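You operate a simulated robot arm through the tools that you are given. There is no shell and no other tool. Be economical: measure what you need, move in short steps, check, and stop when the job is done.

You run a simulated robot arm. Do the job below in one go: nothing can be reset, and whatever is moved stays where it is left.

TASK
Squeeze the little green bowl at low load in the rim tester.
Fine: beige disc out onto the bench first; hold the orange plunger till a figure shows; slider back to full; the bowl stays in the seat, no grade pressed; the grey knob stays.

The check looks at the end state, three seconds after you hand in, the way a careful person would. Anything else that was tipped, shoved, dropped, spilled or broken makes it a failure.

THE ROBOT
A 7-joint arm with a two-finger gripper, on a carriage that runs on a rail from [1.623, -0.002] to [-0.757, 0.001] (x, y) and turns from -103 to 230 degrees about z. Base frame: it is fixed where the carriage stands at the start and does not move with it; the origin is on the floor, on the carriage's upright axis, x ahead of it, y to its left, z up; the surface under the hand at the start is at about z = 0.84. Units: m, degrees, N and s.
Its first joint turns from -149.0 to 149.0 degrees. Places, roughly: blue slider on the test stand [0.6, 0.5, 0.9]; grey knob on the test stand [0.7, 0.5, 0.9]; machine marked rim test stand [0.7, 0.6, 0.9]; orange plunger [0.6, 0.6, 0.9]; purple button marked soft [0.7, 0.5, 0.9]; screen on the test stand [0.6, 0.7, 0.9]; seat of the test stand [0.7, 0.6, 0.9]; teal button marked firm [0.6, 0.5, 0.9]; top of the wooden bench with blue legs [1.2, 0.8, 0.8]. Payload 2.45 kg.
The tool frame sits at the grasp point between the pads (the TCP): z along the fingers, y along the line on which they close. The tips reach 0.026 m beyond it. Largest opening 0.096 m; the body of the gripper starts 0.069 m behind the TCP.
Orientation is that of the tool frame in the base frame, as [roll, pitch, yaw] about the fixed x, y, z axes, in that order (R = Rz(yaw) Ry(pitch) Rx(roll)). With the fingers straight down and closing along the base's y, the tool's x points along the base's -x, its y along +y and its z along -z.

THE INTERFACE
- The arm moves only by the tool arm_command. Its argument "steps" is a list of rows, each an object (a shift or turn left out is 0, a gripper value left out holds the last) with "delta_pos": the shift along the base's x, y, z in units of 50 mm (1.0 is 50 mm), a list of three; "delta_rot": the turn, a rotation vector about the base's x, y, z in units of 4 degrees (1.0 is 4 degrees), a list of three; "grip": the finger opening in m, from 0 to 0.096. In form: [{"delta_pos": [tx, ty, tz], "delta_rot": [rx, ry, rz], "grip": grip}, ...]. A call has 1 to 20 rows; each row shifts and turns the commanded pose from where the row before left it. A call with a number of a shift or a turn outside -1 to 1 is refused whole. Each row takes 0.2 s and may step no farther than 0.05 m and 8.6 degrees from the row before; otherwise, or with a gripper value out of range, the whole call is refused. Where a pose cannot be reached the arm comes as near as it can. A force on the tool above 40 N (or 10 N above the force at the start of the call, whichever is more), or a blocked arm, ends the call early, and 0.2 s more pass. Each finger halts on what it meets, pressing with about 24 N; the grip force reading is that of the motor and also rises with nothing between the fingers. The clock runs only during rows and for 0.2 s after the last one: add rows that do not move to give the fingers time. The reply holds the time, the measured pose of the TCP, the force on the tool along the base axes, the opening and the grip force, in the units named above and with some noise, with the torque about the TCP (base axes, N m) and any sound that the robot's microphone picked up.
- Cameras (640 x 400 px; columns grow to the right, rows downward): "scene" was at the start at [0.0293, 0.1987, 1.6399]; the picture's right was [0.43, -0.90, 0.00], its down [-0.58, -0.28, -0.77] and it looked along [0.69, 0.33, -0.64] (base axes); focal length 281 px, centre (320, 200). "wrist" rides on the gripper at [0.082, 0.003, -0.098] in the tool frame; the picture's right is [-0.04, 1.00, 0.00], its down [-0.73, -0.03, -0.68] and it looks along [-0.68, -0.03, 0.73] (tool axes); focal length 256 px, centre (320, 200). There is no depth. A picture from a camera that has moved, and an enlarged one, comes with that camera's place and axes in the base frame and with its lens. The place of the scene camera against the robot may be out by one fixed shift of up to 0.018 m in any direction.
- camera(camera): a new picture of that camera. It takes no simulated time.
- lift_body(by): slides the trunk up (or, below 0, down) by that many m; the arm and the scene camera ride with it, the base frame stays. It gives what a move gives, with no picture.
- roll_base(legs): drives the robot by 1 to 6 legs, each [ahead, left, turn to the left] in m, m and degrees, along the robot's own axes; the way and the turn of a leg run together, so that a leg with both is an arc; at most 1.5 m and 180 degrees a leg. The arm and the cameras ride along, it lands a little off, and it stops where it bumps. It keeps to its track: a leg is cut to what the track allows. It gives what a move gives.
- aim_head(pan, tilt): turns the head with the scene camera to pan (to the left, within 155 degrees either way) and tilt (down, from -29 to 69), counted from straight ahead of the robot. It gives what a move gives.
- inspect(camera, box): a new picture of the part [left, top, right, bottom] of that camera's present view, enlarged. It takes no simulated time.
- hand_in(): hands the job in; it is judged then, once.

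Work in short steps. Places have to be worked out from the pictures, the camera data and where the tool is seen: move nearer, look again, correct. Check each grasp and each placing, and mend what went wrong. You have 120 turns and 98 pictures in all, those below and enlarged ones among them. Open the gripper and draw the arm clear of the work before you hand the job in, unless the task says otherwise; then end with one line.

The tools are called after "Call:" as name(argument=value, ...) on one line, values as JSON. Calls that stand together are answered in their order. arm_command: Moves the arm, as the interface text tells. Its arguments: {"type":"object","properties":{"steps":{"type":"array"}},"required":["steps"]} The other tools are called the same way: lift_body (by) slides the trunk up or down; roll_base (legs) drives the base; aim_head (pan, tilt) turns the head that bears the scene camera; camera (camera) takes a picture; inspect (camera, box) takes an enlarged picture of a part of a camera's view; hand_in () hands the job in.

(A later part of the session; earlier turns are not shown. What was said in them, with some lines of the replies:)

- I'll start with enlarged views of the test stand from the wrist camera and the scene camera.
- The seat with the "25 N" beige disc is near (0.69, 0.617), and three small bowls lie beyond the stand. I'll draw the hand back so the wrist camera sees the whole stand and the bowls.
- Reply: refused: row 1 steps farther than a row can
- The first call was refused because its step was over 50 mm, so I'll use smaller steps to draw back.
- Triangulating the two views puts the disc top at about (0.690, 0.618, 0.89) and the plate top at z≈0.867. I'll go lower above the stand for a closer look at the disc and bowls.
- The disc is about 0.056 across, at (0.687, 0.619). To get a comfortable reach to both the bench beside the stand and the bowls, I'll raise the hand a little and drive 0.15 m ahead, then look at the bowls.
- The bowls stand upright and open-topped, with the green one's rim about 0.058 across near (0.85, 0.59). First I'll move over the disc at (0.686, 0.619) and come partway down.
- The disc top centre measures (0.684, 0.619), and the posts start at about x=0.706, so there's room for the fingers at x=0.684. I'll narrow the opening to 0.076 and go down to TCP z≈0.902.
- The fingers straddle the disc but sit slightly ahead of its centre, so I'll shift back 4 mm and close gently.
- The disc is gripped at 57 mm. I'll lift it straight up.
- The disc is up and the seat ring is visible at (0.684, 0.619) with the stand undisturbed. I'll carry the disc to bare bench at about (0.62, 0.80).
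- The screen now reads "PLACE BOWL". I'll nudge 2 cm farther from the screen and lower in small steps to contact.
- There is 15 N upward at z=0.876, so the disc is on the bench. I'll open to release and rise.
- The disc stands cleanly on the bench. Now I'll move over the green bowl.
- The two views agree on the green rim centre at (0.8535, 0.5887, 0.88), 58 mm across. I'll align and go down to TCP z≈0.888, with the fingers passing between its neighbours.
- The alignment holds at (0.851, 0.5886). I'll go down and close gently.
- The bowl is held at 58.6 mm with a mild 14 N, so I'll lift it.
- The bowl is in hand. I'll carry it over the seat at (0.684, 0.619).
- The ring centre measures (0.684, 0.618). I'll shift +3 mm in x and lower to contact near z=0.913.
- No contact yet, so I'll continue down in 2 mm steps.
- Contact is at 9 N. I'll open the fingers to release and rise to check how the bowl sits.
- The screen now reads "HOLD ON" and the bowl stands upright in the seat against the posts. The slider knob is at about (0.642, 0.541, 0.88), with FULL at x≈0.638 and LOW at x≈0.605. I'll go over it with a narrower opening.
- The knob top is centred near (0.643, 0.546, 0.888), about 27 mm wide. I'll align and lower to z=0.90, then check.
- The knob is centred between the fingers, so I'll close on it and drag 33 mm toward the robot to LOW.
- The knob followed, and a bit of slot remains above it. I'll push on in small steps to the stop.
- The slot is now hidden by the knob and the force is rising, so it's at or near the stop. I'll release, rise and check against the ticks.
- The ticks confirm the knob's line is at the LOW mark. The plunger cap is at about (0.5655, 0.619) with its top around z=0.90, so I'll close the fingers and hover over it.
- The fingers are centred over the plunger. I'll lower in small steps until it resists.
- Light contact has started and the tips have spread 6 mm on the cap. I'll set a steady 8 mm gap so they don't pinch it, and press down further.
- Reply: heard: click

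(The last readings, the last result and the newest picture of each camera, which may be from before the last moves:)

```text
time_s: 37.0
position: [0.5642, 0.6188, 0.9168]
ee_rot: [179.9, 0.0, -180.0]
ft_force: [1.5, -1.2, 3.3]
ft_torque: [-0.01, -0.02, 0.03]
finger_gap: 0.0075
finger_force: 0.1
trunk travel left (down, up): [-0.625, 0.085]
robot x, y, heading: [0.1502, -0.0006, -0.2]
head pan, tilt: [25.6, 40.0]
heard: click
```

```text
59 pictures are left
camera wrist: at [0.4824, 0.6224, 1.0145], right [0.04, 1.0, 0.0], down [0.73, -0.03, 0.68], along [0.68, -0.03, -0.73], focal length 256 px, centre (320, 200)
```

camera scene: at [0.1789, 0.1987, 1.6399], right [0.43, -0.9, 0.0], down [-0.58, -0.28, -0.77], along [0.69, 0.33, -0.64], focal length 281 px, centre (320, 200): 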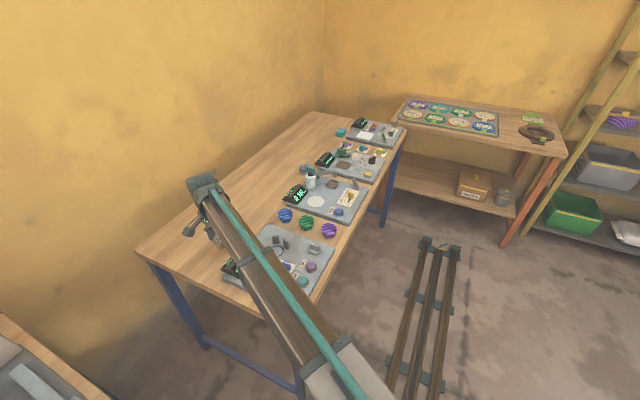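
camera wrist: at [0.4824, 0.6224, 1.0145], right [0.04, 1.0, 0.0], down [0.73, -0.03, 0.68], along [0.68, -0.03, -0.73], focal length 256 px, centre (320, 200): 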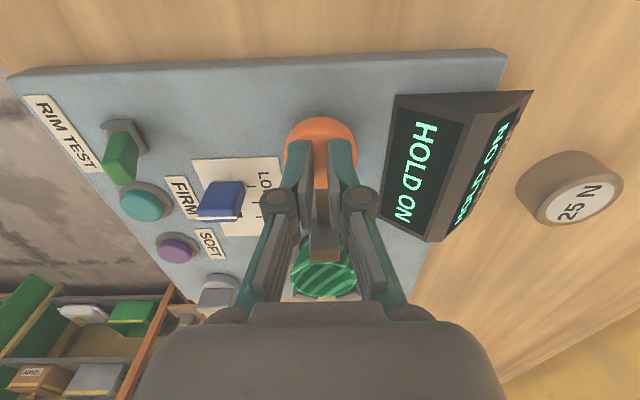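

A click was heard and the jaw has moved to the bowl. I'll hold here for a couple of seconds.

Call:
arm_command(steps=[{"delta_pos": [0, 0, -0.02]}, {}, {}, {}, {}, {}, {}, {}, {}, {}])

Call:
camera(camera="wrist")

```text
time_s: 39.2
position: [0.5654, 0.6195, 0.9162]
ee_rot: [-180.0, 0.0, 180.0]
ft_force: [0.0, -0.2, 2.8]
ft_torque: [0.0, -0.01, 0.0]
finger_gap: 0.0073
finger_force: 0.0
trunk travel left (down, up): [-0.625, 0.085]
robot x, y, heading: [0.1457, -0.0014, -0.3]
head pan, tilt: [25.6, 40.0]
```

```text
58 pictures are left
camera wrist: at [0.4823, 0.6226, 1.0136], right [0.04, 1.0, 0.0], down [0.73, -0.03, 0.68], along [0.68, -0.03, -0.73], focal length 256 px, centre (320, 200)
```

wrist: 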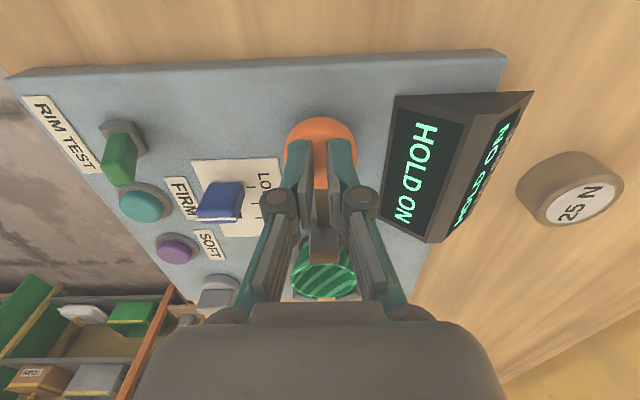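

It still reads "HOLD ON", so I'll keep holding for longer.

Call:
arm_command(steps=[{}, {}, {}, {}, {}, {}, {}, {}, {}, {}, {}, {}, {}, {}, {}])

Call:
inspect(camera="wrist", box=[180, 80, 540, 305])

```text
time_s: 42.4
position: [0.5642, 0.6194, 0.9162]
ee_rot: [-179.9, 0.0, 179.9]
ft_force: [-0.4, 0.3, 2.8]
ft_torque: [0.0, 0.02, -0.01]
finger_gap: 0.0077
finger_force: 0.0
trunk travel left (down, up): [-0.625, 0.085]
robot x, y, heading: [0.1466, -0.001, 0.0]
head pan, tilt: [25.6, 40.0]
```

```text
1.78 times, centred on (360, 192) of wrist
camera zoom: at [0.4822, 0.6226, 1.0136], right [0.04, 1.0, 0.0], down [0.73, -0.03, 0.68], along [0.68, -0.03, -0.73], focal length 455 px, centre (249, 213)
```

zoom: 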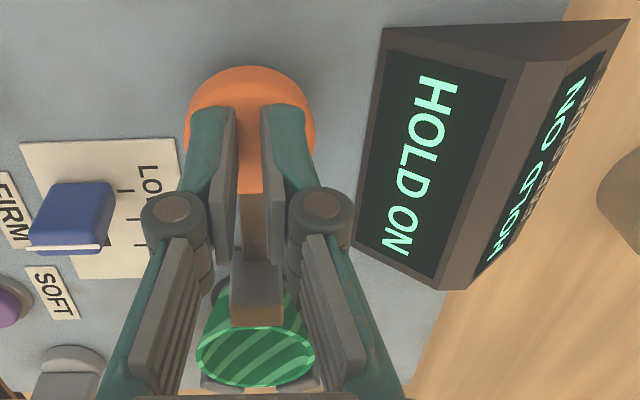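

There's no figure yet and only 3 N of resistance, so the plunger may have more travel. I'll press deeper in 2 mm steps, then hold.

Call:
arm_command(steps=[{"delta_pos": [0, 0, -0.04]}, {}, {"delta_pos": [0, 0, -0.04]}, {}, {"delta_pos": [0, 0, -0.04]}, {}, {}])

Call:
inspect(camera="wrist", box=[180, 80, 540, 305])

```text
time_s: 44.0
position: [0.5641, 0.6196, 0.9121]
ee_rot: [179.8, 0.1, -179.9]
ft_force: [5.1, 4.1, 31.0]
ft_torque: [0.2, -0.1, -0.01]
finger_gap: 0.008
finger_force: 0.1
trunk travel left (down, up): [-0.625, 0.085]
robot x, y, heading: [0.1501, -0.0019, -0.1]
head pan, tilt: [25.6, 40.0]
```

```text
1.78 times, centred on (360, 192) of wrist
camera zoom: at [0.4819, 0.6219, 1.0097], right [0.04, 1.0, 0.0], down [0.73, -0.03, 0.68], along [0.68, -0.03, -0.73], focal length 455 px, centre (249, 213)
```

zoom: 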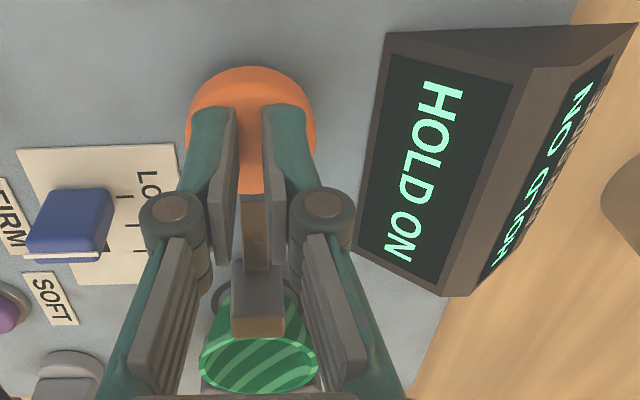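

The plunger is bottomed at 31 N, so I'll hold it there for 4 s and look.

Call:
arm_command(steps=[{"delta_pos": [0, 0, 0.02]}, {}, {}, {}, {}, {}, {}, {}, {}, {}, {}, {}, {}, {}, {}, {}, {}, {}, {}, {}])

Call:
inspect(camera="wrist", box=[180, 80, 540, 305])

```text
time_s: 48.2
position: [0.5639, 0.6179, 0.9123]
ee_rot: [179.9, 0.1, 180.0]
ft_force: [3.9, 4.3, 26.7]
ft_torque: [0.19, -0.09, -0.01]
finger_gap: 0.008
finger_force: 0.0
trunk travel left (down, up): [-0.625, 0.085]
robot x, y, heading: [0.1486, -0.0017, 0.2]
head pan, tilt: [25.6, 40.0]
```

```text
1.78 times, centred on (360, 192) of wrist
camera zoom: at [0.4816, 0.6216, 1.0097], right [0.04, 1.0, 0.0], down [0.73, -0.03, 0.68], along [0.68, -0.03, -0.73], focal length 455 px, centre (249, 213)
```

zoom: 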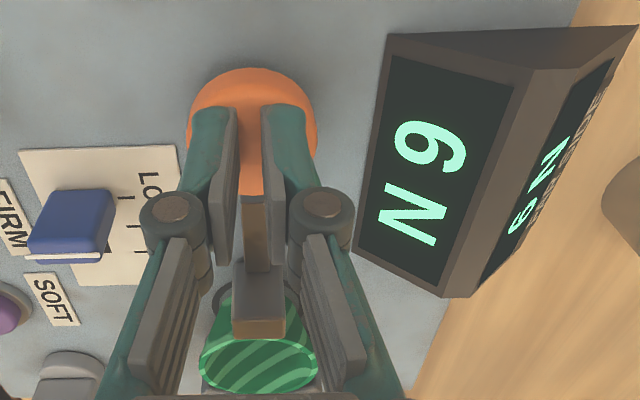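

The screen shows a figure, "6 N". I'll lift off the plunger.

Call:
arm_command(steps=[{"delta_pos": [0, 0, 0.3]}, {"delta_pos": [0, 0, 0.5]}, {"delta_pos": [0, 0, 0.7]}, {"delta_pos": [-0.5, -0.3, 0.3]}, {}])

Call:
camera(camera="wrist")

```text
time_s: 49.4
position: [0.5393, 0.6046, 1.0011]
ee_rot: [180.0, 0.0, -180.0]
ft_force: [0.2, 1.5, 0.5]
ft_torque: [-0.03, -0.01, 0.01]
finger_gap: 0.0079
finger_force: 0.1
trunk travel left (down, up): [-0.625, 0.085]
robot x, y, heading: [0.1467, 0.0016, 0.3]
head pan, tilt: [25.6, 40.0]
```

```text
54 pictures are left
camera wrist: at [0.4576, 0.6081, 1.0985], right [0.04, 1.0, 0.0], down [0.73, -0.03, 0.68], along [0.68, -0.03, -0.73], focal length 256 px, centre (320, 200)
```

wrist: 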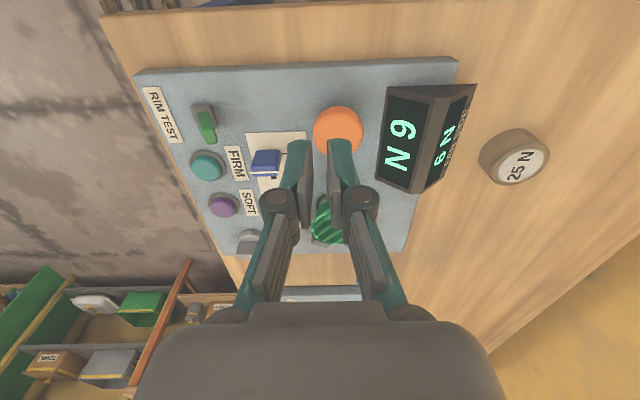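

"6 N" stays on the screen. Now I'll go back to the slider knob at LOW with an open gripper.

Call:
arm_command(steps=[{"delta_pos": [0.66, -0.58, 0], "grip": 0.046}, {"delta_pos": [0.66, -0.58, 0]}, {}, {"delta_pos": [0, 0, -0.8]}, {}])

Call:
camera(camera="wrist")

```text
time_s: 50.6
position: [0.6054, 0.5465, 0.9582]
ee_rot: [-179.9, 0.0, -179.9]
ft_force: [-0.6, 0.0, 0.2]
ft_torque: [-0.02, -0.02, 0.02]
finger_gap: 0.0463
finger_force: 0.1
trunk travel left (down, up): [-0.625, 0.085]
robot x, y, heading: [0.1513, 0.0012, -0.0]
head pan, tilt: [25.6, 40.0]
```

```text
53 pictures are left
camera wrist: at [0.5234, 0.5501, 1.0578], right [0.04, 1.0, 0.0], down [0.73, -0.03, 0.68], along [0.68, -0.03, -0.73], focal length 256 px, centre (320, 200)
```

wrist: 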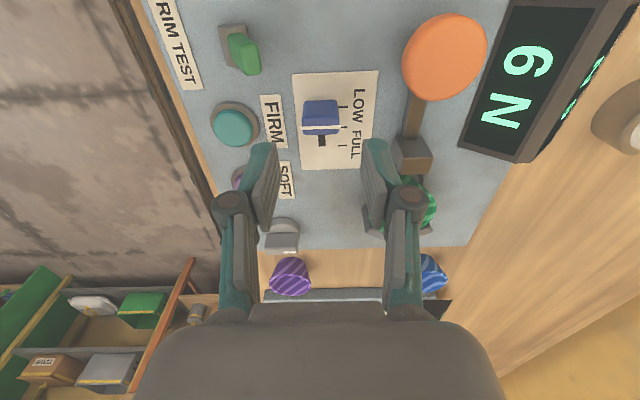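

The knob is centred between the fingers. I'll lower, close on it and drag it +33 mm toward FULL.

Call:
arm_command(steps=[{"delta_pos": [0, 0, -0.6]}, {"delta_pos": [0, 0, -0.56]}, {}, {"grip": 0.034}, {"grip": 0.024}, {}, {"delta_pos": [0.2, 0, 0]}, {"delta_pos": [0.2, 0, 0]}, {"delta_pos": [0.2, 0, 0]}, {}])

Call:
camera(camera="wrist")

```text
time_s: 52.8
position: [0.6361, 0.5468, 0.904]
ee_rot: [180.0, 0.1, 180.0]
ft_force: [2.0, 4.8, 4.7]
ft_torque: [0.06, 0.54, -0.05]
finger_gap: 0.0253
finger_force: 44.8
trunk travel left (down, up): [-0.625, 0.085]
robot x, y, heading: [0.1481, 0.0004, -0.1]
head pan, tilt: [25.6, 40.0]
```

```text
52 pictures are left
camera wrist: at [0.5536, 0.5504, 1.0008], right [0.04, 1.0, 0.0], down [0.73, -0.03, 0.68], along [0.68, -0.03, -0.73], focal length 256 px, centre (320, 200)
```

wrist: 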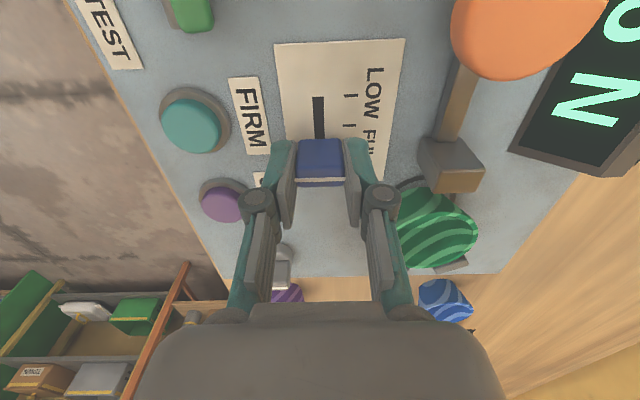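

It's close to FULL, so I'll ease the grip slightly and push on in small steps to the stop.

Call:
arm_command(steps=[{"grip": 0.026}, {"delta_pos": [0.06, 0, 0]}, {"delta_pos": [0.06, 0, 0]}, {"delta_pos": [0.04, 0, 0]}, {}])

Call:
inspect(camera="wrist", box=[220, 60, 420, 220])

```text
time_s: 54.0
position: [0.6432, 0.5464, 0.9015]
ee_rot: [180.0, 0.0, -180.0]
ft_force: [-1.4, 1.3, 0.1]
ft_torque: [0.04, -0.02, -0.01]
finger_gap: 0.027
finger_force: 1.0
trunk travel left (down, up): [-0.625, 0.085]
robot x, y, heading: [0.1494, -0.0021, 0.2]
head pan, tilt: [25.6, 40.0]
```

```text
2.50 times, centred on (320, 140) of wrist
camera zoom: at [0.5614, 0.5501, 1.0001], right [0.04, 1.0, 0.0], down [0.73, -0.03, 0.68], along [0.68, -0.03, -0.73], focal length 640 px, centre (320, 350)
```

zoom: 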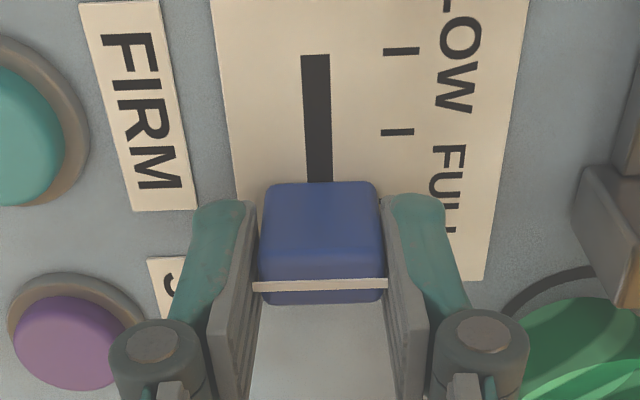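

The line is at x≈0.638, essentially the FULL tick. I'll give one more slight push to the stop with a firmer grip, then release and rise.

Call:
arm_command(steps=[{"grip": 0.0245}, {"delta_pos": [0.04, 0, 0]}, {"delta_pos": [0.04, 0, 0]}, {}, {"grip": 0.036}, {"grip": 0.046}, {}, {"delta_pos": [0, 0, 0.6]}, {"delta_pos": [0, 0, 0.8]}, {"delta_pos": [-0.8, 0, 0.4]}, {"delta_pos": [-0.6, 0.3, 0.4]}, {}])

Call:
camera(camera="wrist")

Call:
inspect(camera="wrist", box=[200, 50, 480, 225])

```text
time_s: 56.6
position: [0.5768, 0.5623, 1.0126]
ee_rot: [-180.0, 0.0, 179.9]
ft_force: [0.0, -0.6, 0.0]
ft_torque: [0.02, -0.01, 0.02]
finger_gap: 0.0459
finger_force: 0.0
trunk travel left (down, up): [-0.625, 0.085]
robot x, y, heading: [0.1517, 0.001, 0.1]
head pan, tilt: [25.6, 40.0]
```

```text
50 pictures are left
camera wrist: at [0.4953, 0.5654, 1.1103], right [0.04, 1.0, 0.0], down [0.73, -0.03, 0.68], along [0.68, -0.03, -0.73], focal length 256 px, centre (320, 200)
```

wrist: 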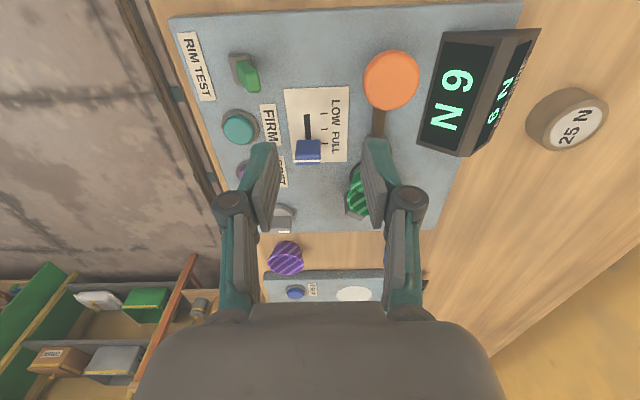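

```text
2.29 times, centred on (340, 138) of wrist
camera zoom: at [0.4953, 0.5654, 1.1103], right [0.04, 1.0, 0.0], down [0.73, -0.03, 0.68], along [0.68, -0.03, -0.73], focal length 585 px, centre (274, 343)
```

zoom: 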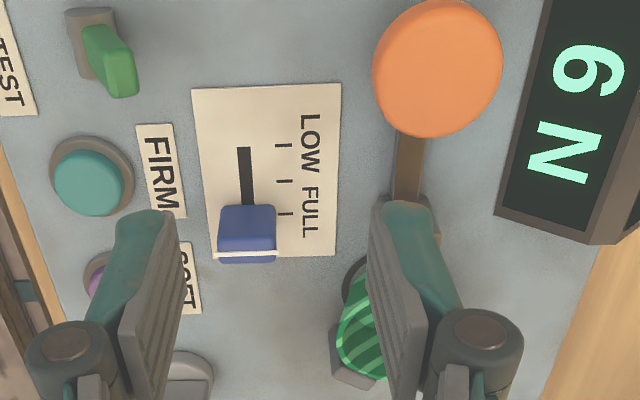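

The slider line is at x≈0.639, back at FULL, and no grade button was touched. I'll open the gripper, draw the arm up and back, and take a last look at everything.

Call:
arm_command(steps=[{"delta_pos": [-0.5, 0.3, 0.7], "grip": 0.09}, {"delta_pos": [-0.5, 0.3, 0.7]}, {"delta_pos": [-0.3, 0.3, 0.8]}, {"delta_pos": [0, 0, 0.5]}, {}])

Call:
camera(camera="wrist")

Call:
inspect(camera="wrist", box=[180, 40, 480, 230])

Call:
inspect(camera="scene", box=[140, 90, 420, 310])

```text
time_s: 57.8
position: [0.5128, 0.6062, 1.148]
ee_rot: [-180.0, 0.1, -179.9]
ft_force: [-0.3, 0.4, 0.1]
ft_torque: [-0.02, -0.02, -0.02]
finger_gap: 0.0899
finger_force: 0.0
trunk travel left (down, up): [-0.625, 0.085]
robot x, y, heading: [0.1479, -0.0007, -0.2]
head pan, tilt: [25.6, 40.0]
```

```text
48 pictures are left
camera wrist: at [0.4302, 0.6096, 1.2457], right [0.04, 1.0, 0.0], down [0.73, -0.03, 0.68], along [0.68, -0.03, -0.73], focal length 256 px, centre (320, 200)
```

wrist: 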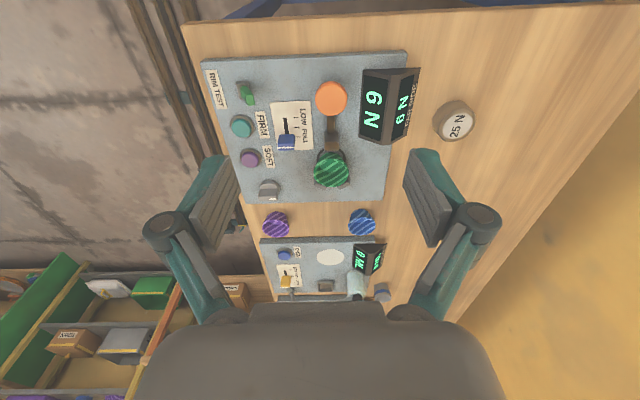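

```text
2.11 times, centred on (330, 135) of wrist
camera zoom: at [0.4302, 0.6096, 1.2457], right [0.04, 1.0, 0.0], down [0.73, -0.03, 0.68], along [0.68, -0.03, -0.73], focal length 539 px, centre (299, 337)
```

zoom: 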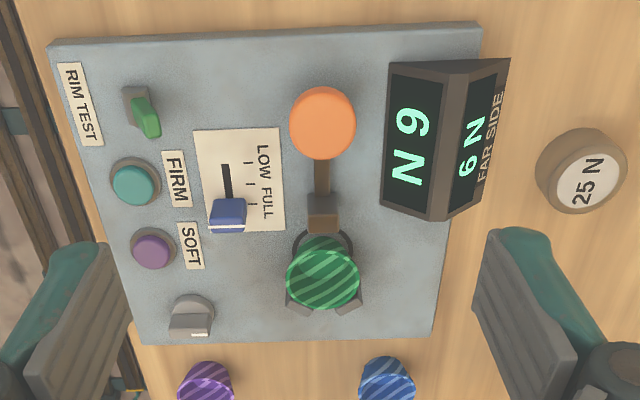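

```text
1.82 times, centred on (280, 200) of scene
camera zoom: at [0.1788, 0.1985, 1.6399], right [0.43, -0.9, 0.0], down [-0.58, -0.28, -0.77], along [0.69, 0.33, -0.64], focal length 512 px, centre (393, 200)
```

zoom: 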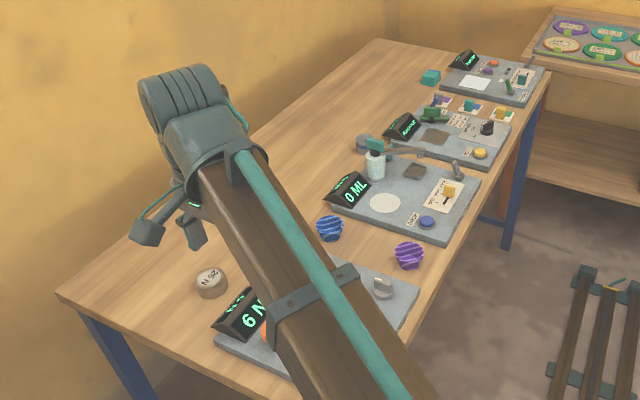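

Everything is as asked: the bowl is in the seat, "6 N" is on the screen, the slider is at FULL and the disc is on the bench. The grey knob and the other bowls weren't touched, and the arm is clear, so I'm handing in.

Call:
hand_in()

```text
The job is handed in.
```

I squeezed the little green bowl at low load in the rim tester, and the screen read 6 N. The bowl is still in the seat, the slider is back at full, and the beige disc is on the bench. No grade was pressed and the grey knob was left alone.
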